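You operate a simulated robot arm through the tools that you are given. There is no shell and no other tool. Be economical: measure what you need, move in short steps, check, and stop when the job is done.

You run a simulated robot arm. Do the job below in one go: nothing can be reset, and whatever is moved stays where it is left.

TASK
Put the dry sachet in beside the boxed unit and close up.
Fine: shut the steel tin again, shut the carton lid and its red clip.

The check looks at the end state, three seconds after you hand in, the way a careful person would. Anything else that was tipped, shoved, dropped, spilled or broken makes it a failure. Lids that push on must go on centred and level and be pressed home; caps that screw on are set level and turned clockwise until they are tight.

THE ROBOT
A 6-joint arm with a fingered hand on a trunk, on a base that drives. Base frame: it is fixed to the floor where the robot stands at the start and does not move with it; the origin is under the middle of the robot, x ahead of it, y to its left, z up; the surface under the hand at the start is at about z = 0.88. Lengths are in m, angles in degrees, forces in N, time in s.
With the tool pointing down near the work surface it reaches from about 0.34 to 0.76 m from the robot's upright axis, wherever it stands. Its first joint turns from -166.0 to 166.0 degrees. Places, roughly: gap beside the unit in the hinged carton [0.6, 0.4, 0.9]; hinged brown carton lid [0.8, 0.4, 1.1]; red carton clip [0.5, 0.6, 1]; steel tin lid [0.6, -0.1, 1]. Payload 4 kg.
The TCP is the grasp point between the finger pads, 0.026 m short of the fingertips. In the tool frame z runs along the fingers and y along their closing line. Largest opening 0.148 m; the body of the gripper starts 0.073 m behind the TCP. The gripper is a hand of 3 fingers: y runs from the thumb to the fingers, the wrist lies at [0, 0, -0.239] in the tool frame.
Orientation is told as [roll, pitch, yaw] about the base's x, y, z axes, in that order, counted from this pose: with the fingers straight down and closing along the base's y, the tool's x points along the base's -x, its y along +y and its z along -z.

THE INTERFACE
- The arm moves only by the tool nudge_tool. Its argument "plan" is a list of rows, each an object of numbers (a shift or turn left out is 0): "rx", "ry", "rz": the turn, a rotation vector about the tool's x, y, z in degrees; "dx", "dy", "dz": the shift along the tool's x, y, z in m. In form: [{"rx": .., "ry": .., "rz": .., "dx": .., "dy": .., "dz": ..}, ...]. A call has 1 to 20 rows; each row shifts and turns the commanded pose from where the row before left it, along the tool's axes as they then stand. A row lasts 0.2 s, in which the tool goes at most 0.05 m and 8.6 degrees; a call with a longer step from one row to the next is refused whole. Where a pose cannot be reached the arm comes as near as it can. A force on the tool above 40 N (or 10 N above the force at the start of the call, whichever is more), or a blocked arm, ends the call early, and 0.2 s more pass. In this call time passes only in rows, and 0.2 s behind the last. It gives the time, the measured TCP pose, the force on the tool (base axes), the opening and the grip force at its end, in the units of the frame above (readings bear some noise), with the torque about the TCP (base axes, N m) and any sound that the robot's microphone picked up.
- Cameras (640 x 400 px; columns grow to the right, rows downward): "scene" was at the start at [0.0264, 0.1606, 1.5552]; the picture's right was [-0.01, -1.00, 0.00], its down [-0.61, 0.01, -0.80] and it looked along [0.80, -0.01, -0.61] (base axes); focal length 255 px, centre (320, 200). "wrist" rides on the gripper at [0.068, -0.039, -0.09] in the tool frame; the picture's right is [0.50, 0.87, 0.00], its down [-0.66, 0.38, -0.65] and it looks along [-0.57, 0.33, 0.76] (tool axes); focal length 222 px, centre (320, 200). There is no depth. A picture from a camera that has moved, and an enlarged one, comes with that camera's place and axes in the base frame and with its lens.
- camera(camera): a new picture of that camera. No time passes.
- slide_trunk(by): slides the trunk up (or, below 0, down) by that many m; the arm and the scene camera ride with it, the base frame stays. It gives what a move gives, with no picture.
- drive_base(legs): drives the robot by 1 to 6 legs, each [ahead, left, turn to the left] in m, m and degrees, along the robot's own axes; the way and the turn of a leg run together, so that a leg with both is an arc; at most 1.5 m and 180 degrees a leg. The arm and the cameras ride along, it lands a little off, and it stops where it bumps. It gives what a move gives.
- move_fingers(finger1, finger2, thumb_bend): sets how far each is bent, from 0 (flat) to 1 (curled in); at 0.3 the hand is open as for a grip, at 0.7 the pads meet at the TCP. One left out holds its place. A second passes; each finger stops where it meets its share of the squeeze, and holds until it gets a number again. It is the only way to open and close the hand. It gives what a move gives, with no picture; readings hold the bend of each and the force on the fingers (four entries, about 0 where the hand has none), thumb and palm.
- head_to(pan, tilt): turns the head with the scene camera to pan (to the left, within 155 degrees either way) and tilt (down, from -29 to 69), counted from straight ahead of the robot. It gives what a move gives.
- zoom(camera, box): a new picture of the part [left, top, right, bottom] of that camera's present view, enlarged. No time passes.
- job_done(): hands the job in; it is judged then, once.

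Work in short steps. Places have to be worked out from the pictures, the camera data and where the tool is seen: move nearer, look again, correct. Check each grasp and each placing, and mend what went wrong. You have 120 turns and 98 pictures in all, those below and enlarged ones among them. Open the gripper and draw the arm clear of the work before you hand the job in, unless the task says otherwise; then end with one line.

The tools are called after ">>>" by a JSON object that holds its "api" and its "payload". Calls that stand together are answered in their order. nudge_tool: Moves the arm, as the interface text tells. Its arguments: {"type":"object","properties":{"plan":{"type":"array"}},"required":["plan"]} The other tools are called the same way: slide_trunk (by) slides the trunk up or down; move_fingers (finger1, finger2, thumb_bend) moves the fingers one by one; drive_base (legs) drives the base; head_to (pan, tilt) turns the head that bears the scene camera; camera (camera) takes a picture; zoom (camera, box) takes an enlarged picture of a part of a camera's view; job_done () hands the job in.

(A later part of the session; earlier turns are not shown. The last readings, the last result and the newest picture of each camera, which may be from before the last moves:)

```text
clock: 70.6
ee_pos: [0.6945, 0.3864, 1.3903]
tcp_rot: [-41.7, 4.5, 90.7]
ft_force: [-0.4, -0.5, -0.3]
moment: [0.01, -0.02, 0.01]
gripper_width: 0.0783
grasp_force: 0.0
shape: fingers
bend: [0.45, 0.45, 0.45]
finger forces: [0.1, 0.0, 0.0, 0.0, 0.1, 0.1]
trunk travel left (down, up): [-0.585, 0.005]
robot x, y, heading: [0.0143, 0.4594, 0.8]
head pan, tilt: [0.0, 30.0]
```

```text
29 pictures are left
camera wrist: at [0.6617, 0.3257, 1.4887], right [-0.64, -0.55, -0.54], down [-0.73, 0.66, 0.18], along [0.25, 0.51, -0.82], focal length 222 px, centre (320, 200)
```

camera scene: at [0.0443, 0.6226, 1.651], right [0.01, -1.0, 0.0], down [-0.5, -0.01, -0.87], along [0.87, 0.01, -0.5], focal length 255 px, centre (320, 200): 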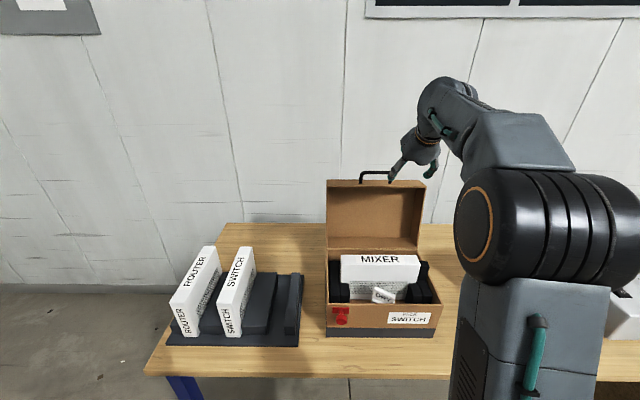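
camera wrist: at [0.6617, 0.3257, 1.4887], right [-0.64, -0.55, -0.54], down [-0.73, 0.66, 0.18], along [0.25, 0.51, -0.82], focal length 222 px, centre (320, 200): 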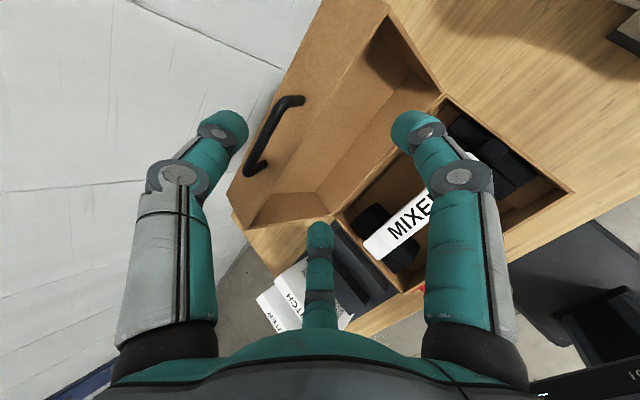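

The bar of the carton handle is at about x 0.81, z 1.305, y 0.39–0.495 and the hinge at x≈0.747, z≈1.033. I narrow the fingers to fit inside the loop, line up and move onto the bar.

>>> {"api": "move_fingers", "payload": {"thumb_bend": 0.45, "finger1": 0.56, "finger2": 0.56}}

>>> {"api": "nudge_tool", "payload": {"plan": [{"dx": -0.029, "dy": -0.016}, {"dx": -0.029, "dy": -0.016}, {"dz": 0.03}, {"dz": 0.03}, {"dz": 0.03}]}}

>>> {"api": "camera", "payload": {"camera": "wrist"}}

```text
clock: 71.6
ee_pos: [0.6945, 0.3869, 1.3904]
tcp_rot: [-41.7, 4.5, 90.8]
ft_force: [0.6, 0.6, -0.6]
moment: [-0.02, 0.03, 0.04]
gripper_width: 0.0616
grasp_force: 0.1
shape: fingers
bend: [0.56, 0.56, 0.45]
finger forces: [0.1, 0.0, 0.0, 0.1, 0.1, 0.0]
trunk travel left (down, up): [-0.585, 0.005]
robot x, y, heading: [0.017, 0.4619, 0.4]
head pan, tilt: [0.0, 30.0]
```

```text
clock: 72.8
ee_pos: [0.7856, 0.4301, 1.3522]
tcp_rot: [-41.6, 4.1, 91.1]
ft_force: [-0.2, 1.5, -0.6]
moment: [-0.01, 0.01, 0.01]
gripper_width: 0.0615
grasp_force: 0.1
shape: fingers
bend: [0.56, 0.56, 0.45]
finger forces: [0.0, 0.0, 0.0, 0.0, 0.0, 0.0]
out of reach, approached as far as the arm can: row 3, 4, 5
trunk travel left (down, up): [-0.585, 0.005]
robot x, y, heading: [0.0125, 0.4621, 0.7]
head pan, tilt: [0.0, 30.0]
```

```text
28 pictures are left
camera wrist: at [0.7537, 0.3673, 1.4495], right [-0.64, -0.55, -0.54], down [-0.73, 0.66, 0.19], along [0.25, 0.51, -0.82], focal length 222 px, centre (320, 200)
```

wrist: 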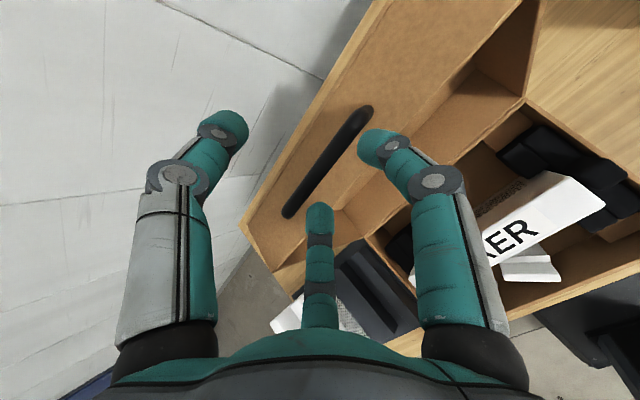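

The arm is at its forward limit but the bar is 2.5 cm ahead and 4.7 cm below. I lower with the trunk, then ease the base ahead so the bar comes between the pads.

>>> {"api": "slide_trunk", "payload": {"by": -0.045}}

>>> {"api": "drive_base", "payload": {"legs": [[0.022, 0, 0]]}}

>>> {"api": "camera", "payload": {"camera": "wrist"}}

```text
clock: 73.7
ee_pos: [0.7861, 0.4282, 1.3069]
tcp_rot: [-41.7, 4.1, 91.1]
ft_force: [-0.4, -0.6, 0.2]
moment: [0.0, 0.01, 0.01]
gripper_width: 0.0616
grasp_force: 0.0
shape: fingers
bend: [0.56, 0.56, 0.45]
finger forces: [0.0, 0.1, 0.0, 0.0, 0.0, 0.0]
trunk travel left (down, up): [-0.54, 0.05]
robot x, y, heading: [0.0141, 0.4629, 0.5]
head pan, tilt: [0.0, 30.0]
```

```text
clock: 74.7
ee_pos: [0.8054, 0.4308, 1.3123]
tcp_rot: [-41.9, 4.1, 91.1]
ft_force: [-0.3, 0.1, -0.4]
moment: [0.01, 0.05, -0.02]
gripper_width: 0.0617
grasp_force: 0.1
shape: fingers
bend: [0.56, 0.56, 0.45]
finger forces: [0.4, 0.0, 0.1, 0.0, 0.0, 0.1]
trunk travel left (down, up): [-0.54, 0.05]
robot x, y, heading: [0.036, 0.4633, 0.5]
head pan, tilt: [0.0, 30.0]
stopped in leg 1: the force on the tool passed its limit at 43 N (the readings are from after the stop); the commanded pose is now the measured one
```

```text
27 pictures are left
camera wrist: at [0.7736, 0.3688, 1.4095], right [-0.63, -0.55, -0.54], down [-0.73, 0.65, 0.19], along [0.25, 0.51, -0.82], focal length 222 px, centre (320, 200)
```

wrist: 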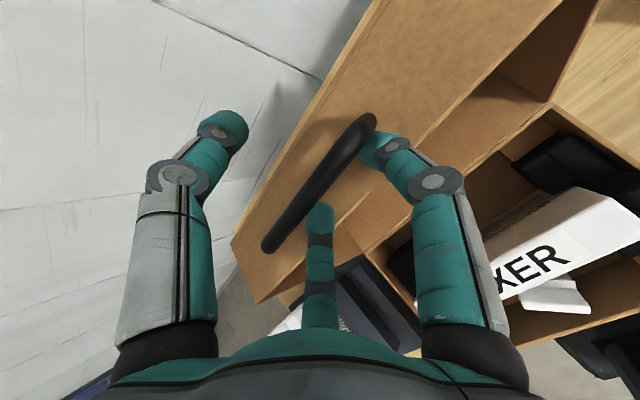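

The fingers touch the front of the bar with the thumb behind it. I close the cage.

>>> {"api": "move_fingers", "payload": {"thumb_bend": 0.68, "finger1": 0.66, "finger2": 0.66}}

>>> {"api": "camera", "payload": {"camera": "wrist"}}

```text
clock: 75.7
ee_pos: [0.8064, 0.4314, 1.312]
tcp_rot: [-42.1, 4.2, 91.1]
ft_force: [0.6, 0.1, 0.3]
moment: [0.01, 0.01, -0.01]
gripper_width: 0.0086
grasp_force: 0.4
shape: fingers
bend: [0.66, 0.66, 0.68]
finger forces: [0.0, 0.1, 0.0, 0.1, 0.2, 0.0]
trunk travel left (down, up): [-0.54, 0.05]
robot x, y, heading: [0.0392, 0.4615, 0.3]
head pan, tilt: [0.0, 30.0]
```

```text
26 pictures are left
camera wrist: at [0.7735, 0.3685, 1.4099], right [-0.63, -0.55, -0.54], down [-0.73, 0.65, 0.19], along [0.25, 0.51, -0.82], focal length 222 px, centre (320, 200)
```

wrist: 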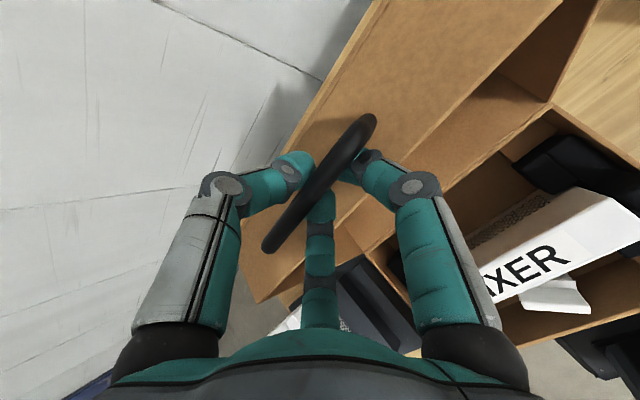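

The bar is caged. I swing the lid forward along its arc, the first 30° slowly.

>>> {"api": "nudge_tool", "payload": {"plan": [{"dz": -0.0125, "dy": 0.0109}, {"dz": -0.0125, "dy": 0.0109}, {"dz": -0.0126, "dy": 0.0109}, {"dz": -0.0104, "dy": 0.0128}, {"dz": -0.0104, "dy": 0.0128}, {"dz": -0.0105, "dy": 0.0129}, {"dz": -0.008, "dy": 0.0145}, {"dz": -0.008, "dy": 0.0145}, {"dz": -0.0081, "dy": 0.0144}]}}

>>> {"api": "camera", "payload": {"camera": "scene"}}

```text
clock: 77.7
ee_pos: [0.6606, 0.4118, 1.3113]
tcp_rot: [-42.0, 3.8, 91.7]
ft_force: [-0.5, 2.3, -0.7]
moment: [0.05, 0.01, 0.03]
gripper_width: 0.0102
grasp_force: 1.3
shape: fingers
bend: [0.66, 0.66, 0.67]
finger forces: [1.6, 0.3, 0.1, 0.1, 0.8, 0.1]
out of reach, approached as far as the arm can: row 3, 4, 6, 9
trunk travel left (down, up): [-0.54, 0.05]
robot x, y, heading: [0.0373, 0.4604, 0.9]
head pan, tilt: [0.0, 30.0]
```

```text
25 pictures are left
camera scene: at [0.0666, 0.6233, 1.606], right [0.01, -1.0, 0.0], down [-0.5, -0.01, -0.87], along [0.87, 0.01, -0.5], focal length 255 px, centre (320, 200)
```

scene: 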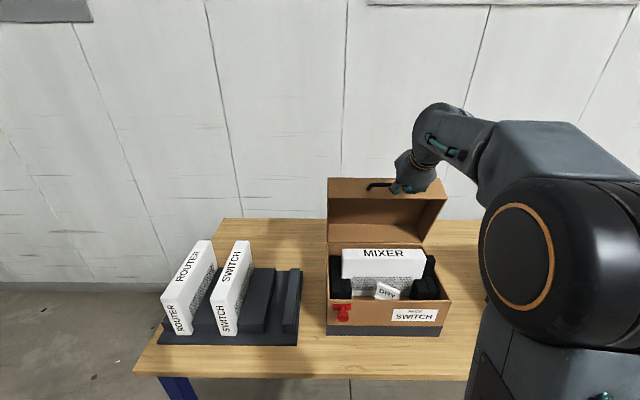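

The lid follows. I go on with the next 30° of the arc, drifting back toward the middle of the bar.

>>> {"api": "nudge_tool", "payload": {"plan": [{"dz": -0.0054, "dy": 0.0156, "dx": -0.002}, {"dz": -0.0054, "dy": 0.0156, "dx": -0.002}, {"dz": -0.0054, "dy": 0.0157, "dx": -0.002}, {"dz": -0.0026, "dy": 0.0163, "dx": -0.002}, {"dz": -0.0026, "dy": 0.0163, "dx": -0.002}, {"dz": -0.0027, "dy": 0.0164}, {"dz": 0.0003, "dy": 0.0165}, {"dz": 0.0003, "dy": 0.0165}, {"dz": 0.0003, "dy": 0.0166}]}}

>>> {"api": "camera", "payload": {"camera": "scene"}}

```text
clock: 79.7
ee_pos: [0.5369, 0.407, 1.2324]
tcp_rot: [-42.0, 4.1, 91.2]
ft_force: [1.1, 1.6, -1.3]
moment: [0.03, -0.04, -0.02]
gripper_width: 0.0107
grasp_force: 1.3
shape: fingers
bend: [0.66, 0.66, 0.67]
finger forces: [1.1, 0.1, 0.0, 0.1, 1.3, 0.0]
out of reach, approached as far as the arm can: row 3
trunk travel left (down, up): [-0.54, 0.05]
robot x, y, heading: [0.0388, 0.4613, 0.7]
head pan, tilt: [0.0, 30.0]
```

```text
24 pictures are left
camera scene: at [0.0667, 0.6232, 1.606], right [0.01, -1.0, 0.0], down [-0.5, -0.01, -0.87], along [0.87, 0.01, -0.5], focal length 255 px, centre (320, 200)
```

scene: 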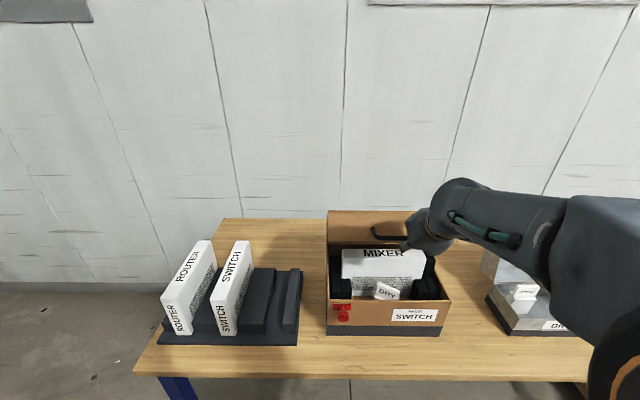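

About 35° remain, everything still clear. I carry on down the arc.

>>> {"api": "nudge_tool", "payload": {"plan": [{"dz": 0.0032, "dy": 0.0163}, {"dz": 0.0032, "dy": 0.0163}, {"dz": 0.0032, "dy": 0.0162}, {"dz": 0.0059, "dy": 0.0154}, {"dz": 0.0059, "dy": 0.0154}, {"dz": 0.0059, "dy": 0.0155}, {"dz": 0.0085, "dy": 0.0142}, {"dz": 0.0085, "dy": 0.0142}, {"dz": 0.0084, "dy": 0.0142}]}}

>>> {"api": "camera", "payload": {"camera": "scene"}}

```text
clock: 81.7
ee_pos: [0.4722, 0.4048, 1.1051]
tcp_rot: [-41.8, 4.2, 92.1]
ft_force: [-5.0, 18.8, 0.7]
moment: [0.14, 0.0, 0.39]
gripper_width: 0.0121
grasp_force: 12.1
shape: fingers
bend: [0.64, 0.64, 0.68]
finger forces: [2.5, 2.1, 0.0, 0.0, 20.0, 0.1]
out of reach, approached as far as the arm can: row 9
trunk travel left (down, up): [-0.54, 0.05]
robot x, y, heading: [0.0367, 0.4642, 0.5]
head pan, tilt: [0.0, 30.0]
stopped in row 9: the force on the tool passed its limit at 42 N (the readings are from after the stop); the commanded pose is now the measured one
```

```text
23 pictures are left
camera scene: at [0.0648, 0.6267, 1.6057], right [0.01, -1.0, 0.0], down [-0.5, -0.01, -0.87], along [0.87, 0.01, -0.5], focal length 255 px, centre (320, 200)
```

scene: 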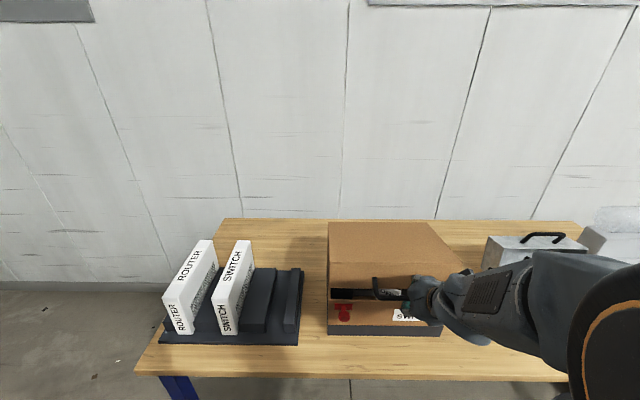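

The lid is within a few centimetres of shut; a finger is pressing sideways on the handle leg. I shift the base slightly left to relieve that, then lower with the trunk.

>>> {"api": "drive_base", "payload": {"legs": [[0, 0.015, 0]]}}

>>> {"api": "slide_trunk", "payload": {"by": -0.03}}

>>> {"api": "zoom", "payload": {"camera": "scene", "box": [310, 200, 480, 350]}}

```text
clock: 82.5
ee_pos: [0.4739, 0.4152, 1.1066]
tcp_rot: [-41.9, 4.0, 91.6]
ft_force: [0.7, -1.1, -1.2]
moment: [-0.02, -0.05, -0.01]
gripper_width: 0.0107
grasp_force: 1.1
shape: fingers
bend: [0.65, 0.66, 0.68]
finger forces: [1.0, 0.0, 0.0, 0.0, 0.9, 0.1]
trunk travel left (down, up): [-0.54, 0.05]
robot x, y, heading: [0.0395, 0.4758, 0.8]
head pan, tilt: [0.0, 30.0]
```

```text
clock: 83.2
ee_pos: [0.4738, 0.4145, 1.0761]
tcp_rot: [-41.8, 4.1, 91.7]
ft_force: [0.2, 0.8, -0.5]
moment: [0.0, 0.01, -0.01]
gripper_width: 0.0082
grasp_force: 0.3
shape: fingers
bend: [0.66, 0.66, 0.68]
finger forces: [0.0, 0.0, 0.1, 0.1, 0.2, 0.0]
trunk travel left (down, up): [-0.51, 0.08]
robot x, y, heading: [0.0354, 0.4792, 0.7]
head pan, tilt: [0.0, 30.0]
```

```text
2.67 times, centred on (395, 275) of scene
camera zoom: at [0.066, 0.6382, 1.576], right [0.01, -1.0, 0.0], down [-0.5, -0.01, -0.87], along [0.87, 0.01, -0.5], focal length 680 px, centre (120, 0)
```

zoom: 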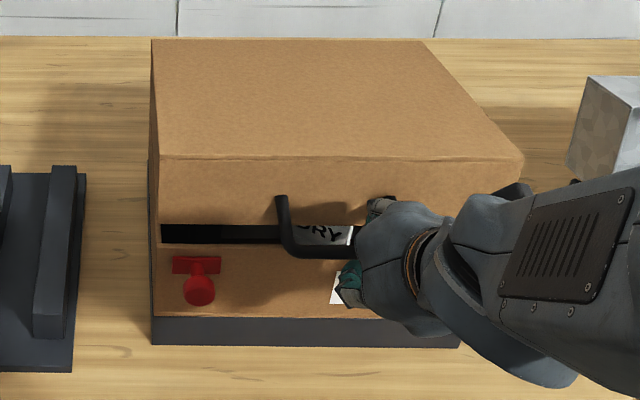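

The lid's front edge still stands about 3 cm above the rim and nothing presses yet. I lower on in small steps.

>>> {"api": "slide_trunk", "payload": {"by": -0.02}}

>>> {"api": "slide_trunk", "payload": {"by": -0.015}}

>>> {"api": "zoom", "payload": {"camera": "scene", "box": [310, 200, 480, 350]}}

```text
clock: 83.9
ee_pos: [0.4727, 0.4145, 1.0547]
tcp_rot: [-41.8, 3.9, 91.8]
ft_force: [-0.6, -0.9, 0.6]
moment: [0.02, -0.02, -0.02]
gripper_width: 0.0086
grasp_force: 0.0
shape: fingers
bend: [0.66, 0.66, 0.68]
finger forces: [0.0, 0.0, 0.0, 0.0, 0.0, 0.0]
trunk travel left (down, up): [-0.49, 0.1]
robot x, y, heading: [0.0391, 0.4761, 0.6]
head pan, tilt: [0.0, 30.0]
```

```text
clock: 84.5
ee_pos: [0.4726, 0.4142, 1.0411]
tcp_rot: [-41.9, 4.1, 91.7]
ft_force: [0.3, -0.7, 0.3]
moment: [0.0, 0.0, -0.02]
gripper_width: 0.0084
grasp_force: 0.0
shape: fingers
bend: [0.66, 0.66, 0.68]
finger forces: [0.2, 0.0, 0.0, 0.1, 0.0, 0.1]
trunk travel left (down, up): [-0.475, 0.115]
robot x, y, heading: [0.0386, 0.4749, 0.9]
head pan, tilt: [0.0, 30.0]
```

```text
2.67 times, centred on (395, 275) of scene
camera zoom: at [0.0659, 0.6383, 1.541], right [0.01, -1.0, 0.0], down [-0.5, -0.01, -0.87], along [0.87, 0.01, -0.5], focal length 680 px, centre (120, 0)
```

zoom: 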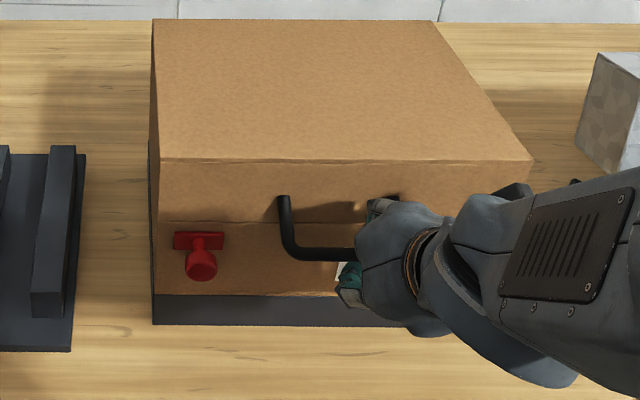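

The lid is shut. I open the fingers a little and draw back along the tool axis in a small test step.

>>> {"api": "move_fingers", "payload": {"thumb_bend": 0.5, "finger1": 0.5, "finger2": 0.5}}

>>> {"api": "nudge_tool", "payload": {"plan": [{"dz": -0.015}, {"dz": -0.015}]}}

```text
clock: 85.5
ee_pos: [0.4721, 0.4145, 1.0414]
tcp_rot: [-41.8, 4.0, 91.7]
ft_force: [-11.4, -0.5, -0.7]
moment: [-0.01, 0.03, -0.01]
gripper_width: 0.0503
grasp_force: 5.0
shape: fingers
bend: [0.5, 0.5, 0.56]
finger forces: [0.0, 0.0, 0.1, 0.1, 10.4, 0.1]
trunk travel left (down, up): [-0.475, 0.115]
robot x, y, heading: [0.0352, 0.476, 0.9]
head pan, tilt: [0.0, 30.0]
```

```text
clock: 86.1
ee_pos: [0.4551, 0.4165, 1.0649]
tcp_rot: [-41.7, 4.0, 91.5]
ft_force: [0.7, -1.0, 0.0]
moment: [0.0, 0.01, 0.04]
gripper_width: 0.0616
grasp_force: 0.1
shape: fingers
bend: [0.5, 0.5, 0.5]
finger forces: [0.0, 0.0, 0.0, 0.1, 0.0, 0.0]
trunk travel left (down, up): [-0.475, 0.115]
robot x, y, heading: [0.0375, 0.4737, 0.7]
head pan, tilt: [0.0, 30.0]
```

Moving freely. I back off further, then step the base back for a clear look at the lid and the clip.

>>> {"api": "nudge_tool", "payload": {"plan": [{"dz": -0.02}, {"dz": -0.02}, {"dz": -0.02}, {"dz": -0.02}]}}

>>> {"api": "drive_base", "payload": {"legs": [[-0.15, 0, 0]]}}

>>> {"api": "head_to", "payload": {"pan": 0, "tilt": 40}}

>>> {"api": "camera", "payload": {"camera": "scene"}}

```text
clock: 87.1
ee_pos: [0.3991, 0.418, 1.1246]
tcp_rot: [-41.7, 4.0, 91.8]
ft_force: [0.2, -0.3, 0.2]
moment: [0.0, 0.01, -0.01]
gripper_width: 0.0617
grasp_force: 0.1
shape: fingers
bend: [0.5, 0.5, 0.5]
finger forces: [0.0, 0.0, 0.0, 0.1, 0.0, 0.0]
trunk travel left (down, up): [-0.475, 0.115]
robot x, y, heading: [0.0406, 0.4778, 0.6]
head pan, tilt: [0.0, 30.0]
```

```text
clock: 88.5
ee_pos: [0.243, 0.4163, 1.1243]
tcp_rot: [-41.8, 4.0, 91.6]
ft_force: [0.3, -0.4, -1.4]
moment: [0.0, 0.04, 0.0]
gripper_width: 0.0617
grasp_force: 0.0
shape: fingers
bend: [0.5, 0.5, 0.5]
finger forces: [0.0, 0.0, 0.0, 0.0, 0.1, 0.1]
trunk travel left (down, up): [-0.475, 0.115]
robot x, y, heading: [-0.1161, 0.4733, 0.5]
head pan, tilt: [0.0, 30.0]
```

```text
clock: 89.2
ee_pos: [0.2425, 0.4159, 1.1247]
tcp_rot: [-41.8, 4.0, 91.6]
ft_force: [0.2, -0.6, 0.2]
moment: [-0.03, 0.01, -0.02]
gripper_width: 0.0617
grasp_force: 0.1
shape: fingers
bend: [0.5, 0.5, 0.5]
finger forces: [0.1, 0.0, 0.0, 0.1, 0.1, 0.0]
trunk travel left (down, up): [-0.475, 0.115]
robot x, y, heading: [-0.1213, 0.4763, 0.7]
head pan, tilt: [0.0, 40.0]
```

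```text
20 pictures are left
camera scene: at [-0.0951, 0.6364, 1.5257], right [0.01, -1.0, 0.0], down [-0.64, -0.01, -0.77], along [0.77, 0.01, -0.64], focal length 255 px, centre (320, 200)
```

scene: 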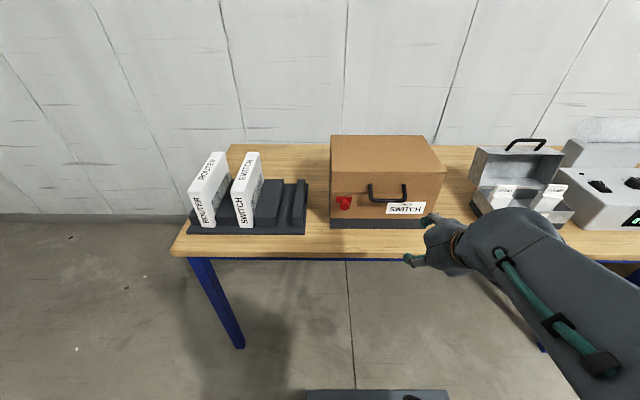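

>>> {"api": "zoom", "payload": {"camera": "scene", "box": [320, 175, 400, 235]}}

```text
6.67 times, centred on (360, 205) of scene
camera zoom: at [-0.0951, 0.6364, 1.5257], right [0.01, -1.0, 0.0], down [-0.64, -0.01, -0.77], along [0.77, 0.01, -0.64], focal length 1701 px, centre (53, 167)
```

zoom: 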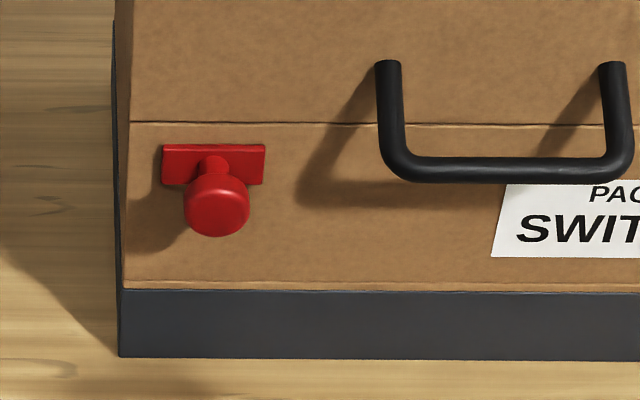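

The lid lies flush. The red clip is a small horizontal plate just under the seam, with a mushroom knob at about (0.49, 0.57, 1.016). To be able to slide or turn it I bring the hand level, pointing straight at the knob.

>>> {"api": "drive_base", "payload": {"legs": [[-0.12, 0.15, 0]]}}

>>> {"api": "nudge_tool", "payload": {"plan": [{"dz": 0.04, "dy": -0.018}, {"dz": 0.04, "dy": -0.018}, {"dz": 0.04, "dy": -0.018}, {"dz": 0.04, "dy": -0.018}, {"dz": 0.04, "dy": -0.018}, {"dz": 0.04, "dy": -0.018}, {"rx": 8}, {"rx": 8}, {"rx": 8}, {"rx": 8}, {"rx": 8}, {"rx": 8}]}}

>>> {"api": "camera", "payload": {"camera": "wrist"}}

```text
clock: 90.8
ee_pos: [0.1229, 0.5679, 1.125]
tcp_rot: [-41.8, 4.0, 91.6]
ft_force: [0.0, -0.1, -0.6]
moment: [0.01, -0.01, -0.02]
gripper_width: 0.0618
grasp_force: 0.2
shape: fingers
bend: [0.5, 0.5, 0.5]
finger forces: [0.0, 0.0, 0.1, 0.0, 0.0, 0.0]
trunk travel left (down, up): [-0.475, 0.115]
robot x, y, heading: [-0.2369, 0.6254, 0.6]
head pan, tilt: [0.0, 40.0]
```

```text
clock: 93.4
ee_pos: [0.3599, 0.5756, 1.0154]
tcp_rot: [-84.3, 2.3, 93.0]
ft_force: [-1.3, 0.3, 0.1]
moment: [0.03, 0.02, -0.01]
gripper_width: 0.0615
grasp_force: 0.0
shape: fingers
bend: [0.5, 0.5, 0.5]
finger forces: [0.0, 0.0, 0.0, 0.1, 0.1, 0.1]
out of reach, approached as far as the arm can: row 7
trunk travel left (down, up): [-0.475, 0.115]
robot x, y, heading: [-0.2358, 0.6261, 0.4]
head pan, tilt: [0.0, 40.0]
```

```text
18 pictures are left
camera wrist: at [0.2766, 0.5046, 1.065], right [-0.06, -0.54, -0.84], down [-0.72, 0.61, -0.34], along [0.69, 0.59, -0.42], focal length 222 px, centre (320, 200)
```

wrist: 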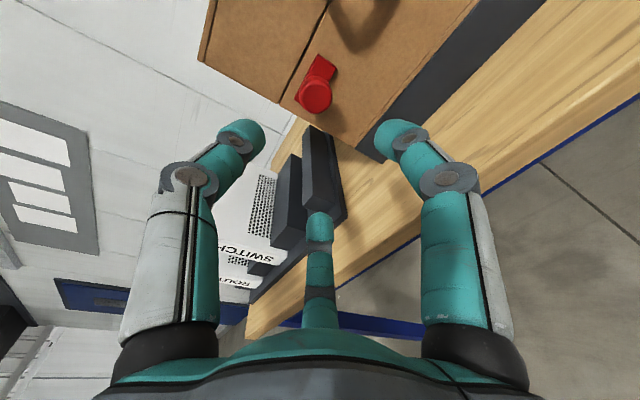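

The knob is at (0.492, 0.5695, 1.014), almost dead ahead. I level the hand, correct sideways 1.3 cm and move in around it.

>>> {"api": "nudge_tool", "payload": {"plan": [{"rx": 5.7, "dx": 0.013}, {"dz": 0.03}, {"dz": 0.03}, {"dz": 0.03}, {"dz": 0.03}]}}

>>> {"api": "camera", "payload": {"camera": "wrist"}}

```text
clock: 94.6
ee_pos: [0.4802, 0.57, 1.0166]
tcp_rot: [-90.1, 2.2, 93.1]
ft_force: [0.1, -0.5, 0.2]
moment: [0.02, 0.01, -0.02]
gripper_width: 0.0619
grasp_force: 0.0
shape: fingers
bend: [0.5, 0.5, 0.5]
finger forces: [0.1, 0.0, 0.2, 0.1, 0.1, 0.0]
trunk travel left (down, up): [-0.475, 0.115]
robot x, y, heading: [-0.2393, 0.6271, 0.4]
head pan, tilt: [0.0, 40.0]
```

```text
17 pictures are left
camera wrist: at [0.3927, 0.499, 1.059], right [0.03, -0.53, -0.85], down [-0.69, 0.6, -0.4], along [0.73, 0.59, -0.35], focal length 222 px, centre (320, 200)
```

wrist: 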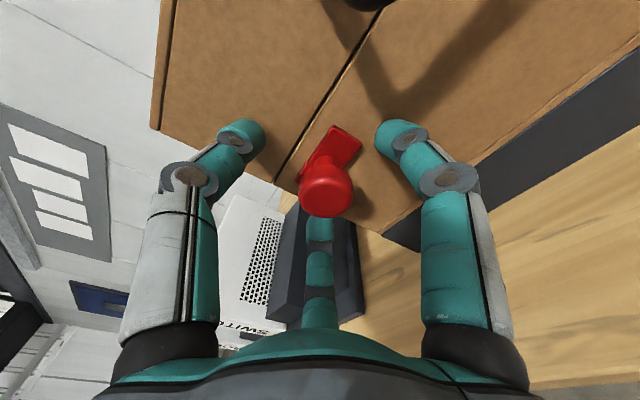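

The knob sits in the middle of the fingers. I close on it and test a small upward pull.

>>> {"api": "move_fingers", "payload": {"thumb_bend": 0.7, "finger1": 0.7, "finger2": 0.7}}

>>> {"api": "nudge_tool", "payload": {"plan": [{"dy": -0.004}, {"dy": -0.004}]}}

>>> {"api": "camera", "payload": {"camera": "wrist"}}

```text
clock: 95.6
ee_pos: [0.4815, 0.5706, 1.0168]
tcp_rot: [-90.1, 2.2, 93.1]
ft_force: [3.1, -2.5, 0.4]
moment: [-0.01, 0.01, -0.06]
gripper_width: 0.0145
grasp_force: 6.8
shape: fingers
bend: [0.63, 0.66, 0.67]
finger forces: [5.7, 3.5, 0.0, 0.0, 4.6, 0.1]
trunk travel left (down, up): [-0.475, 0.115]
robot x, y, heading: [-0.2411, 0.6254, 0.7]
head pan, tilt: [0.0, 40.0]
```

```text
clock: 96.2
ee_pos: [0.4811, 0.5698, 1.0212]
tcp_rot: [-89.8, 2.2, 93.1]
ft_force: [-1.9, -3.5, -9.8]
moment: [-0.01, 0.25, -0.13]
gripper_width: 0.0152
grasp_force: 7.0
shape: fingers
bend: [0.62, 0.65, 0.69]
finger forces: [7.8, 4.7, 0.1, 0.1, 1.4, 0.0]
trunk travel left (down, up): [-0.475, 0.115]
robot x, y, heading: [-0.2404, 0.6251, 0.4]
head pan, tilt: [0.0, 40.0]
```

```text
16 pictures are left
camera wrist: at [0.3931, 0.4993, 1.064], right [0.03, -0.53, -0.85], down [-0.69, 0.6, -0.4], along [0.73, 0.59, -0.35], focal length 222 px, centre (320, 200)
```

wrist: 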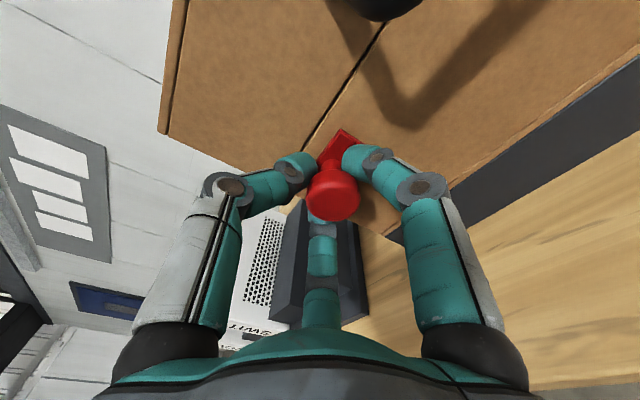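

No slide at 10 N. I go back, tighten the grip and test a small turn instead.

>>> {"api": "nudge_tool", "payload": {"plan": [{"dy": 0.007}]}}

>>> {"api": "move_fingers", "payload": {"thumb_bend": 0.85, "finger1": 0.85, "finger2": 0.85}}

>>> {"api": "nudge_tool", "payload": {"plan": [{"rz": 6}, {"rz": 6}, {"rz": 6}]}}

>>> {"api": "zoom", "payload": {"camera": "wrist", "box": [250, 90, 410, 250]}}

```text
clock: 96.6
ee_pos: [0.4819, 0.5711, 1.0181]
tcp_rot: [-90.2, 2.3, 93.0]
ft_force: [-0.7, -2.6, 1.2]
moment: [0.07, -0.03, -0.06]
gripper_width: 0.0143
grasp_force: 7.4
shape: fingers
bend: [0.63, 0.66, 0.68]
finger forces: [5.7, 3.3, 0.0, 0.0, 5.5, 0.0]
trunk travel left (down, up): [-0.475, 0.115]
robot x, y, heading: [-0.2384, 0.626, 1.0]
head pan, tilt: [0.0, 40.0]
```

```text
clock: 97.6
ee_pos: [0.4814, 0.5694, 1.017]
tcp_rot: [-90.1, 2.3, 93.1]
ft_force: [12.4, -0.8, 17.7]
moment: [0.08, -0.26, -0.08]
gripper_width: 0.0134
grasp_force: 21.4
shape: fingers
bend: [0.63, 0.66, 0.66]
finger forces: [8.6, 8.3, 0.0, 0.0, 25.8, 0.1]
trunk travel left (down, up): [-0.475, 0.115]
robot x, y, heading: [-0.2335, 0.6261, 0.7]
head pan, tilt: [0.0, 40.0]
```

```text
clock: 98.4
ee_pos: [0.4816, 0.571, 1.0166]
tcp_rot: [-90.2, -15.7, 93.2]
ft_force: [14.3, 4.5, 21.4]
moment: [-0.23, -0.37, 0.04]
gripper_width: 0.0125
grasp_force: 24.5
shape: fingers
bend: [0.63, 0.67, 0.65]
finger forces: [11.6, 7.3, 0.0, 0.1, 29.7, 0.0]
trunk travel left (down, up): [-0.475, 0.115]
robot x, y, heading: [-0.2367, 0.6264, 0.8]
head pan, tilt: [0.0, 40.0]
```

```text
2.50 times, centred on (330, 170) of wrist
camera zoom: at [0.3937, 0.4896, 1.0365], right [0.02, -0.25, -0.97], down [-0.69, 0.7, -0.19], along [0.72, 0.67, -0.16], focal length 555 px, centre (295, 275)
```

zoom: 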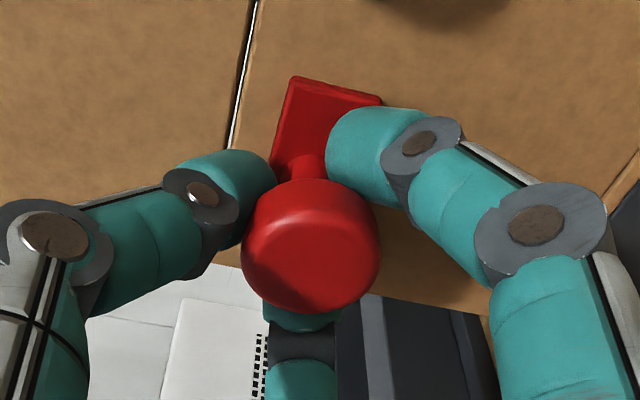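

The plate has not turned (its edge still points along the seam); the fingers slipped. I try the other direction.

>>> {"api": "nudge_tool", "payload": {"plan": [{"rz": -7}, {"rz": -7}, {"rz": -7}, {"rz": -7}, {"rz": -7}]}}

>>> {"api": "zoom", "payload": {"camera": "wrist", "box": [250, 90, 410, 250]}}

```text
clock: 99.6
ee_pos: [0.4829, 0.5691, 1.0165]
tcp_rot: [-90.1, 19.4, 93.1]
ft_force: [13.5, 1.1, 18.9]
moment: [0.11, -0.26, -0.03]
gripper_width: 0.0141
grasp_force: 18.7
shape: fingers
bend: [0.64, 0.66, 0.65]
finger forces: [8.1, 9.3, 0.0, 0.0, 21.5, 0.0]
trunk travel left (down, up): [-0.475, 0.115]
robot x, y, heading: [-0.239, 0.6267, 0.5]
head pan, tilt: [0.0, 40.0]
```

```text
2.50 times, centred on (330, 170) of wrist
camera zoom: at [0.3923, 0.5131, 1.0758], right [0.04, -0.76, -0.65], down [-0.68, 0.46, -0.58], along [0.73, 0.47, -0.5], focal length 555 px, centre (295, 275)
```

zoom: 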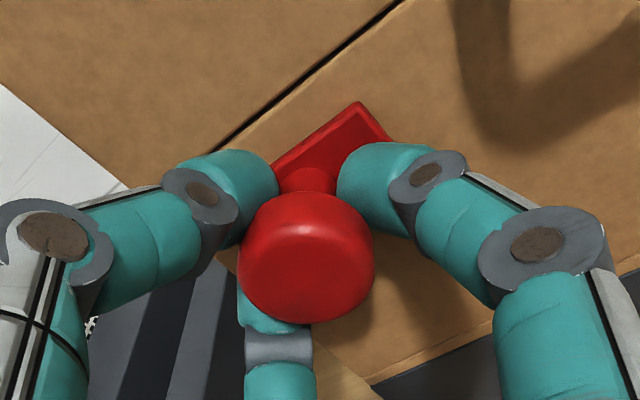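

Not a turning clip either way. So it is a stiff slider: I level the hand again, take the thumb off the top and push the knob up from below with more force.

>>> {"api": "move_fingers", "payload": {"thumb_bend": 0.5}}

>>> {"api": "nudge_tool", "payload": {"plan": [{"rz": 7}, {"rz": 7}, {"rz": 5}, {"dy": -0.004}, {"dy": -0.004}, {"dy": -0.004}, {"dy": -0.004}, {"dy": -0.004}, {"dy": -0.004}]}}

>>> {"api": "camera", "payload": {"camera": "wrist"}}

```text
clock: 100.6
ee_pos: [0.483, 0.5692, 1.0148]
tcp_rot: [-89.9, 19.2, 93.1]
ft_force: [1.5, 2.0, -7.3]
moment: [0.01, 0.13, 0.02]
gripper_width: 0.0414
grasp_force: 10.1
shape: fingers
bend: [0.65, 0.67, 0.5]
finger forces: [9.0, 10.4, 0.1, 0.1, 0.0, 0.0]
trunk travel left (down, up): [-0.475, 0.115]
robot x, y, heading: [-0.2382, 0.6276, 0.5]
head pan, tilt: [0.0, 40.0]
```

```text
clock: 102.6
ee_pos: [0.4823, 0.5691, 1.0406]
tcp_rot: [-90.0, 0.3, 93.2]
ft_force: [0.2, -0.2, 0.7]
moment: [-0.01, 0.03, -0.03]
gripper_width: 0.034
grasp_force: 0.1
shape: fingers
bend: [0.69, 0.73, 0.5]
finger forces: [0.0, 0.0, 0.0, 0.0, 0.0, 0.1]
trunk travel left (down, up): [-0.475, 0.115]
robot x, y, heading: [-0.2334, 0.6243, 0.4]
head pan, tilt: [0.0, 40.0]
```

```text
13 pictures are left
camera wrist: at [0.3943, 0.4962, 1.0797], right [0.03, -0.5, -0.86], down [-0.69, 0.62, -0.38], along [0.73, 0.6, -0.33], focal length 222 px, centre (320, 200)
```

wrist: 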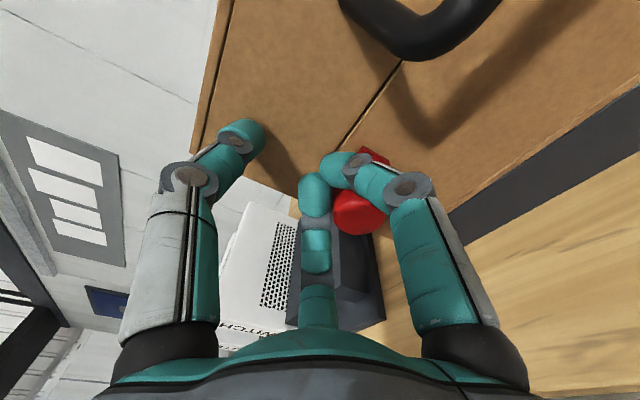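

The fingers gave and slid over the knob; it needs a stiffer push. I back off, make a closed fist rolled on its side (sideways the fingers are stiff) and come in below the knob.

>>> {"api": "nudge_tool", "payload": {"plan": [{"dz": -0.03}, {"dz": -0.03}, {"dz": -0.03}, {"dy": 0.03}, {"dy": 0.029}, {"rz": -8.2}, {"rz": -8.2}, {"rz": -8.2}, {"rz": -8.2}, {"rz": -8.2}, {"rz": -8.2}, {"rz": -8.2}, {"rz": -8.2}, {"rz": -8.2}, {"rz": -8.2}, {"rz": -8}]}}

>>> {"api": "move_fingers", "payload": {"thumb_bend": 0.72, "finger1": 0.72, "finger2": 0.72}}

>>> {"api": "camera", "payload": {"camera": "scene"}}

```text
clock: 106.0
ee_pos: [0.3024, 0.6758, 0.9057]
tcp_rot: [-91.5, 73.2, 88.0]
ft_force: [0.0, -0.5, 0.2]
moment: [0.0, -0.03, 0.05]
gripper_width: 0.0341
grasp_force: 0.1
shape: fingers
bend: [0.69, 0.73, 0.5]
finger forces: [0.0, 0.2, 0.0, 0.0, 0.0, 0.0]
out of reach, approached as far as the arm can: row 9, 10, 11, 12, 13, 14, 15, 16
trunk travel left (down, up): [-0.475, 0.115]
robot x, y, heading: [-0.2392, 0.6301, 0.6]
head pan, tilt: [0.0, 40.0]
```

```text
clock: 107.0
ee_pos: [0.3033, 0.6768, 0.9057]
tcp_rot: [-91.7, 73.2, 88.1]
ft_force: [-1.2, 1.0, -0.4]
moment: [0.01, -0.02, 0.01]
gripper_width: 0.0
grasp_force: 0.1
shape: fingers
bend: [0.71, 0.72, 0.69]
finger forces: [0.0, 0.1, 0.0, 0.0, 0.0, 0.0]
trunk travel left (down, up): [-0.475, 0.115]
robot x, y, heading: [-0.2384, 0.6257, 0.3]
head pan, tilt: [0.0, 40.0]
```

```text
12 pictures are left
camera scene: at [-0.2159, 0.7878, 1.5257], right [0.01, -1.0, 0.0], down [-0.64, -0.01, -0.77], along [0.77, 0.01, -0.64], focal length 255 px, centre (320, 200)
```

scene: 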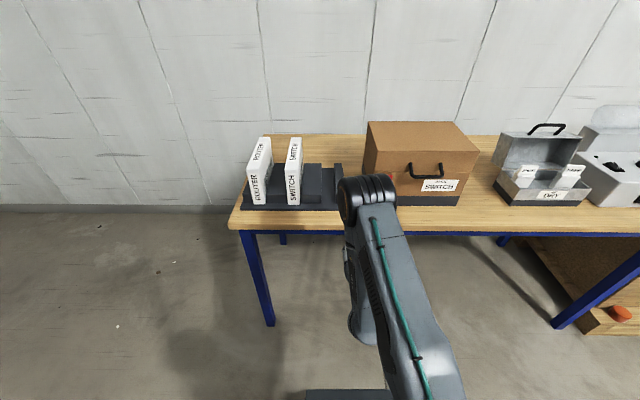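

The wrist hit its limit while rolling and drifted down and left, clear of everything. I raise the trunk and roll back; I'll use the fist with little roll instead.

>>> {"api": "slide_trunk", "payload": {"by": 0.08}}

>>> {"api": "nudge_tool", "payload": {"plan": [{"rz": 8}, {"rz": 8}, {"rz": 8}, {"rz": 8}, {"rz": 8}, {"rz": 8}, {"rz": 8}, {"rz": 8}, {"rz": 8}]}}

```text
clock: 108.2
ee_pos: [0.3032, 0.6771, 0.9862]
tcp_rot: [-91.7, 73.3, 88.1]
ft_force: [-0.9, 0.4, -0.1]
moment: [0.0, 0.01, 0.01]
gripper_width: 0.0002
grasp_force: 0.1
shape: fingers
bend: [0.71, 0.72, 0.69]
finger forces: [0.1, 0.0, 0.1, 0.0, 0.0, 0.0]
trunk travel left (down, up): [-0.555, 0.035]
robot x, y, heading: [-0.2363, 0.6255, 0.6]
head pan, tilt: [0.0, 40.0]
```

```text
clock: 110.2
ee_pos: [0.3027, 0.6764, 0.9856]
tcp_rot: [-90.5, 0.9, 89.6]
ft_force: [-0.3, -0.3, 0.2]
moment: [0.01, 0.03, 0.0]
gripper_width: 0.0
grasp_force: 0.0
shape: fingers
bend: [0.71, 0.72, 0.69]
finger forces: [0.1, 0.0, 0.1, 0.0, 0.1, 0.0]
trunk travel left (down, up): [-0.555, 0.035]
robot x, y, heading: [-0.2376, 0.6271, 0.7]
head pan, tilt: [0.0, 40.0]
```

Level again at (0.303, 0.676, 0.986). I move right and forward to bring the fist beneath the knob.

>>> {"api": "nudge_tool", "payload": {"plan": [{"dx": 0.036}, {"dx": 0.036}, {"dx": 0.035, "dy": 0.004}, {"dz": 0.036}, {"dz": 0.036}, {"dz": 0.036}, {"dz": 0.036}, {"dz": 0.034}]}}

>>> {"api": "camera", "payload": {"camera": "wrist"}}

```text
clock: 112.0
ee_pos: [0.4804, 0.5682, 0.9781]
tcp_rot: [-89.2, 0.9, 89.6]
ft_force: [-16.1, 1.4, -13.1]
moment: [-0.03, -0.36, 0.01]
gripper_width: 0.0
grasp_force: 10.0
shape: fingers
bend: [0.67, 0.67, 0.76]
finger forces: [0.1, 0.0, 0.1, 0.0, 19.9, 0.0]
out of reach, approached as far as the arm can: row 1
trunk travel left (down, up): [-0.555, 0.035]
robot x, y, heading: [-0.2366, 0.6268, 0.7]
head pan, tilt: [0.0, 40.0]
stopped in row 8: the force on the tool passed its limit at 50 N (the readings are from after the stop); the commanded pose is now the measured one
```

```text
11 pictures are left
camera wrist: at [0.3873, 0.5014, 1.02], right [-0.01, -0.51, -0.86], down [-0.65, 0.65, -0.38], along [0.76, 0.55, -0.34], focal length 222 px, centre (320, 200)
```

wrist: 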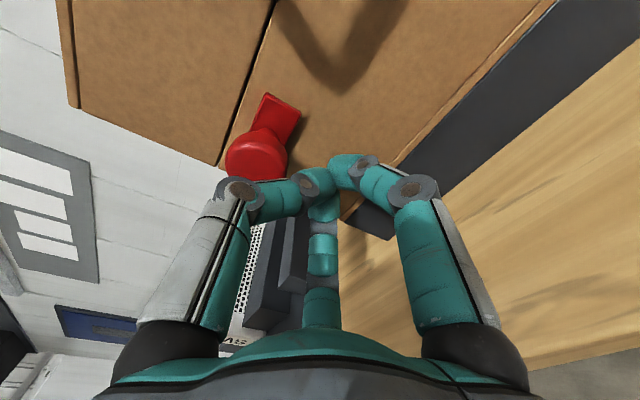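

The tips touch the carton wall and the thumb's knuckle bears on the knob from below. I ease back 6 mm and push up step by step.

>>> {"api": "nudge_tool", "payload": {"plan": [{"dz": -0.006}, {"dy": -0.004}, {"dy": -0.004}, {"dy": -0.004}, {"dy": -0.004}, {"dy": -0.004}]}}

>>> {"api": "camera", "payload": {"camera": "wrist"}}

```text
clock: 113.4
ee_pos: [0.4758, 0.5687, 1.0]
tcp_rot: [-89.6, 1.0, 89.3]
ft_force: [-13.4, -3.2, -18.5]
moment: [0.0, 0.06, 0.02]
gripper_width: 0.0031
grasp_force: 10.0
shape: fingers
bend: [0.71, 0.71, 0.81]
finger forces: [0.0, 0.0, 0.0, 0.0, 20.2, 0.0]
trunk travel left (down, up): [-0.555, 0.035]
robot x, y, heading: [-0.2387, 0.6289, 0.7]
head pan, tilt: [0.0, 40.0]
```

```text
10 pictures are left
camera wrist: at [0.3832, 0.5016, 1.0413], right [-0.01, -0.52, -0.86], down [-0.65, 0.66, -0.39], along [0.76, 0.55, -0.34], focal length 222 px, centre (320, 200)
```

wrist: 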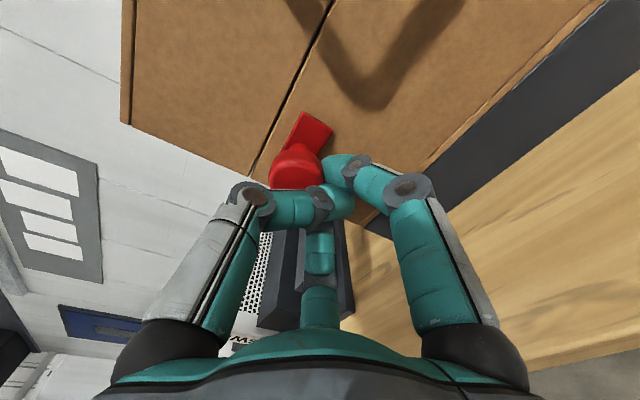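

At 18 N upward the knob still does not slide, and turning did nothing; the plate may be a fixed escutcheon and the knob a plunger. I back off, centre the fist on the knob's face and press gently inward.

>>> {"api": "nudge_tool", "payload": {"plan": [{"dz": -0.025}, {"dz": -0.025}, {"dy": -0.016}]}}

>>> {"api": "move_fingers", "payload": {"thumb_bend": 0.7, "finger1": 0.7, "finger2": 0.7}}

>>> {"api": "nudge_tool", "payload": {"plan": [{"dz": 0.008}, {"dz": 0.008}, {"dz": 0.006}, {"dz": 0.006}, {"dz": 0.006}, {"dz": 0.006}]}}

>>> {"api": "camera", "payload": {"camera": "wrist"}}

```text
clock: 114.2
ee_pos: [0.4251, 0.5711, 1.0178]
tcp_rot: [-89.7, 1.2, 89.6]
ft_force: [0.6, -0.1, -0.4]
moment: [0.02, 0.02, -0.02]
gripper_width: 0.0
grasp_force: 0.1
shape: fingers
bend: [0.68, 0.68, 0.74]
finger forces: [0.0, 0.1, 0.0, 0.0, 0.0, 0.0]
trunk travel left (down, up): [-0.555, 0.035]
robot x, y, heading: [-0.2397, 0.6239, 0.8]
head pan, tilt: [0.0, 40.0]
```

```text
clock: 115.2
ee_pos: [0.4252, 0.5704, 1.0179]
tcp_rot: [-89.7, 1.0, 89.6]
ft_force: [-0.6, -0.3, 0.3]
moment: [0.02, 0.0, 0.02]
gripper_width: 0.0
grasp_force: 0.1
shape: fingers
bend: [0.69, 0.69, 0.7]
finger forces: [0.0, 0.1, 0.0, 0.1, 0.0, 0.0]
trunk travel left (down, up): [-0.555, 0.035]
robot x, y, heading: [-0.2409, 0.6227, 0.6]
head pan, tilt: [0.0, 40.0]
```

```text
clock: 116.5
ee_pos: [0.4529, 0.5708, 1.0166]
tcp_rot: [-89.4, 1.0, 89.5]
ft_force: [-28.4, 0.5, 5.5]
moment: [0.01, -0.26, 0.02]
gripper_width: 0.0
grasp_force: 19.0
shape: fingers
bend: [0.71, 0.71, 0.69]
finger forces: [8.5, 9.0, 0.0, 0.0, 20.0, 0.0]
trunk travel left (down, up): [-0.555, 0.035]
robot x, y, heading: [-0.2394, 0.6251, 0.8]
head pan, tilt: [0.0, 40.0]
stopped in row 6: the force on the tool passed its limit at 47 N (the readings are from after the stop); the commanded pose is now the measured one
```

```text
9 pictures are left
camera wrist: at [0.3603, 0.5035, 1.0588], right [-0.01, -0.51, -0.86], down [-0.65, 0.65, -0.38], along [0.76, 0.55, -0.34], focal length 222 px, centre (320, 200)
```

wrist: 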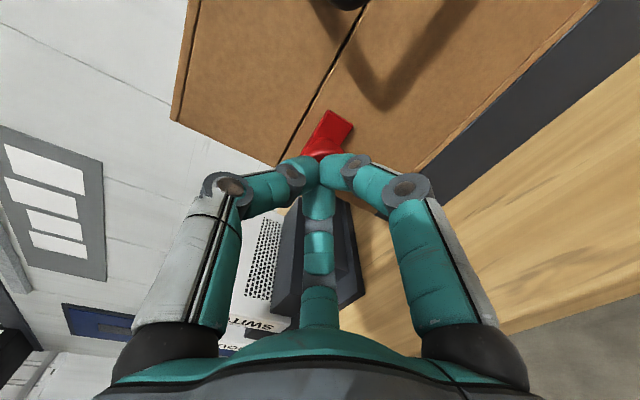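

Pressing in at 47 N does nothing, so not a plunger. I regrip the knob and probe the other directions by force: outward, then each side.

>>> {"api": "nudge_tool", "payload": {"plan": [{"dz": -0.03}]}}

>>> {"api": "move_fingers", "payload": {"thumb_bend": 0.5, "finger1": 0.5, "finger2": 0.5}}

>>> {"api": "nudge_tool", "payload": {"plan": [{"dz": 0.02}, {"dz": 0.02}, {"dz": 0.022}]}}

>>> {"api": "move_fingers", "payload": {"thumb_bend": 0.7, "finger1": 0.7, "finger2": 0.7}}

>>> {"api": "nudge_tool", "payload": {"plan": [{"dz": -0.004}, {"dz": -0.004}]}}

>>> {"api": "nudge_tool", "payload": {"plan": [{"dz": 0.008}, {"dx": 0.005}, {"dx": 0.005}]}}

>>> {"api": "nudge_tool", "payload": {"plan": [{"dx": -0.01}, {"dx": -0.005}, {"dx": -0.005}]}}

```text
clock: 116.9
ee_pos: [0.4256, 0.5681, 1.0171]
tcp_rot: [-89.3, 1.0, 89.5]
ft_force: [-1.0, -0.9, -0.3]
moment: [-0.02, 0.01, -0.02]
gripper_width: 0.0
grasp_force: 0.1
shape: fingers
bend: [0.69, 0.7, 0.7]
finger forces: [0.0, 0.0, 0.1, 0.0, 0.1, 0.0]
trunk travel left (down, up): [-0.555, 0.035]
robot x, y, heading: [-0.2381, 0.6297, 0.7]
head pan, tilt: [0.0, 40.0]
```

```text
clock: 117.9
ee_pos: [0.4271, 0.5685, 1.0174]
tcp_rot: [-89.4, 1.0, 89.5]
ft_force: [0.3, 0.4, 0.4]
moment: [0.01, 0.0, 0.0]
gripper_width: 0.0614
grasp_force: 0.1
shape: fingers
bend: [0.5, 0.5, 0.5]
finger forces: [0.1, 0.0, 0.0, 0.0, 0.0, 0.1]
trunk travel left (down, up): [-0.555, 0.035]
robot x, y, heading: [-0.2381, 0.6259, 0.5]
head pan, tilt: [0.0, 40.0]
```

```text
clock: 118.7
ee_pos: [0.4844, 0.5689, 1.0166]
tcp_rot: [-89.3, 1.0, 89.5]
ft_force: [-30.9, -0.2, 0.3]
moment: [0.05, -0.77, 0.47]
gripper_width: 0.0636
grasp_force: 15.4
shape: fingers
bend: [0.5, 0.5, 0.5]
finger forces: [0.0, 11.1, 0.0, 0.0, 20.2, 0.1]
trunk travel left (down, up): [-0.555, 0.035]
robot x, y, heading: [-0.2399, 0.6242, 0.4]
head pan, tilt: [0.0, 40.0]
```

```text
clock: 119.7
ee_pos: [0.4894, 0.5682, 1.0155]
tcp_rot: [-89.4, 1.1, 89.5]
ft_force: [-2.4, -0.4, 2.7]
moment: [0.01, -0.04, 0.0]
gripper_width: 0.0112
grasp_force: 7.1
shape: fingers
bend: [0.65, 0.66, 0.67]
finger forces: [4.4, 4.2, 0.1, 0.0, 5.9, 0.0]
trunk travel left (down, up): [-0.555, 0.035]
robot x, y, heading: [-0.2394, 0.6282, 0.5]
head pan, tilt: [0.0, 40.0]
```

```text
clock: 120.3
ee_pos: [0.4824, 0.5691, 1.0154]
tcp_rot: [-89.3, 1.1, 89.5]
ft_force: [12.2, -1.5, 3.9]
moment: [-0.01, -0.06, -0.04]
gripper_width: 0.0132
grasp_force: 6.6
shape: fingers
bend: [0.65, 0.66, 0.66]
finger forces: [4.5, 3.3, 0.1, 0.0, 5.9, 0.0]
trunk travel left (down, up): [-0.555, 0.035]
robot x, y, heading: [-0.2378, 0.628, 0.6]
head pan, tilt: [0.0, 40.0]
```

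```text
clock: 121.1
ee_pos: [0.4877, 0.5607, 1.0155]
tcp_rot: [-89.3, 1.1, 89.5]
ft_force: [-9.0, 0.4, 3.0]
moment: [-0.04, -0.08, 0.02]
gripper_width: 0.011
grasp_force: 7.7
shape: fingers
bend: [0.66, 0.66, 0.67]
finger forces: [4.8, 4.5, 0.1, 0.0, 6.5, 0.1]
trunk travel left (down, up): [-0.555, 0.035]
robot x, y, heading: [-0.2426, 0.6265, 0.8]
head pan, tilt: [0.0, 40.0]
```

```text
clock: 121.9
ee_pos: [0.4881, 0.5795, 1.0155]
tcp_rot: [-89.3, 0.9, 89.3]
ft_force: [-7.7, -11.6, 0.3]
moment: [-0.02, 0.07, -0.4]
gripper_width: 0.0151
grasp_force: 9.4
shape: fingers
bend: [0.61, 0.69, 0.68]
finger forces: [16.1, 0.2, 0.1, 0.0, 2.3, 0.2]
trunk travel left (down, up): [-0.555, 0.035]
robot x, y, heading: [-0.2432, 0.6282, 0.6]
head pan, tilt: [0.0, 40.0]
```

The knob goes right (−y) 8 mm with hardly any force, while left meets a stop: the clip slides to the right. I push it on that way.

>>> {"api": "nudge_tool", "payload": {"plan": [{"dx": 0.01}, {"dx": 0.006}, {"dx": 0.006}, {"dx": 0.006}, {"dx": 0.006}, {"dx": 0.006}]}}

>>> {"api": "zoom", "payload": {"camera": "scene", "box": [340, 110, 500, 230]}}

>>> {"api": "camera", "payload": {"camera": "wrist"}}

```text
clock: 123.3
ee_pos: [0.4876, 0.5401, 1.0153]
tcp_rot: [-89.4, 0.9, 89.5]
ft_force: [-2.6, 1.6, 2.2]
moment: [-0.09, 0.02, -0.04]
gripper_width: 0.0141
grasp_force: 9.0
shape: fingers
bend: [0.62, 0.69, 0.68]
finger forces: [8.9, 1.6, 0.1, 0.0, 7.6, 0.0]
trunk travel left (down, up): [-0.555, 0.035]
robot x, y, heading: [-0.2384, 0.6279, 0.7]
head pan, tilt: [0.0, 40.0]
```

```text
3.33 times, centred on (420, 170) of scene
camera zoom: at [-0.2174, 0.7879, 1.6057], right [0.01, -1.0, 0.0], down [-0.64, -0.01, -0.77], along [0.77, 0.01, -0.64], focal length 851 px, centre (-13, 300)
```

zoom: 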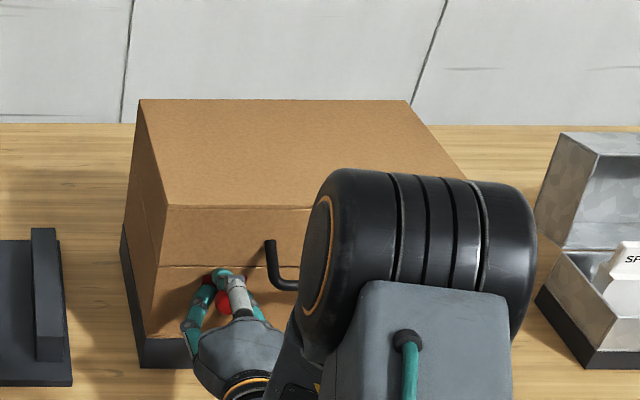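

```text
7 pictures are left
camera wrist: at [0.3954, 0.4738, 1.0574], right [-0.01, -0.52, -0.86], down [-0.65, 0.65, -0.38], along [0.76, 0.55, -0.35], focal length 222 px, centre (320, 200)
```

wrist: 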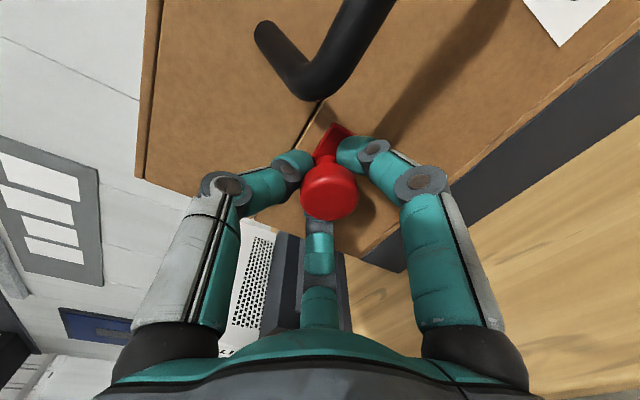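

The clip has moved 3 cm right with little resistance. I continue gently until it meets its stop.

>>> {"api": "nudge_tool", "payload": {"plan": [{"dx": 0.005}, {"dx": 0.005}, {"dx": 0.005}, {"dx": 0.005}]}}

```text
clock: 124.3
ee_pos: [0.4866, 0.5204, 1.017]
tcp_rot: [-89.2, 1.0, 89.6]
ft_force: [-10.4, 14.2, -1.4]
moment: [-0.01, 0.11, 0.53]
gripper_width: 0.0018
grasp_force: 11.7
shape: fingers
bend: [0.7, 0.6, 0.69]
finger forces: [0.1, 22.4, 0.0, 0.1, 1.4, 0.0]
trunk travel left (down, up): [-0.555, 0.035]
robot x, y, heading: [-0.2394, 0.6268, 0.5]
head pan, tilt: [0.0, 40.0]
```

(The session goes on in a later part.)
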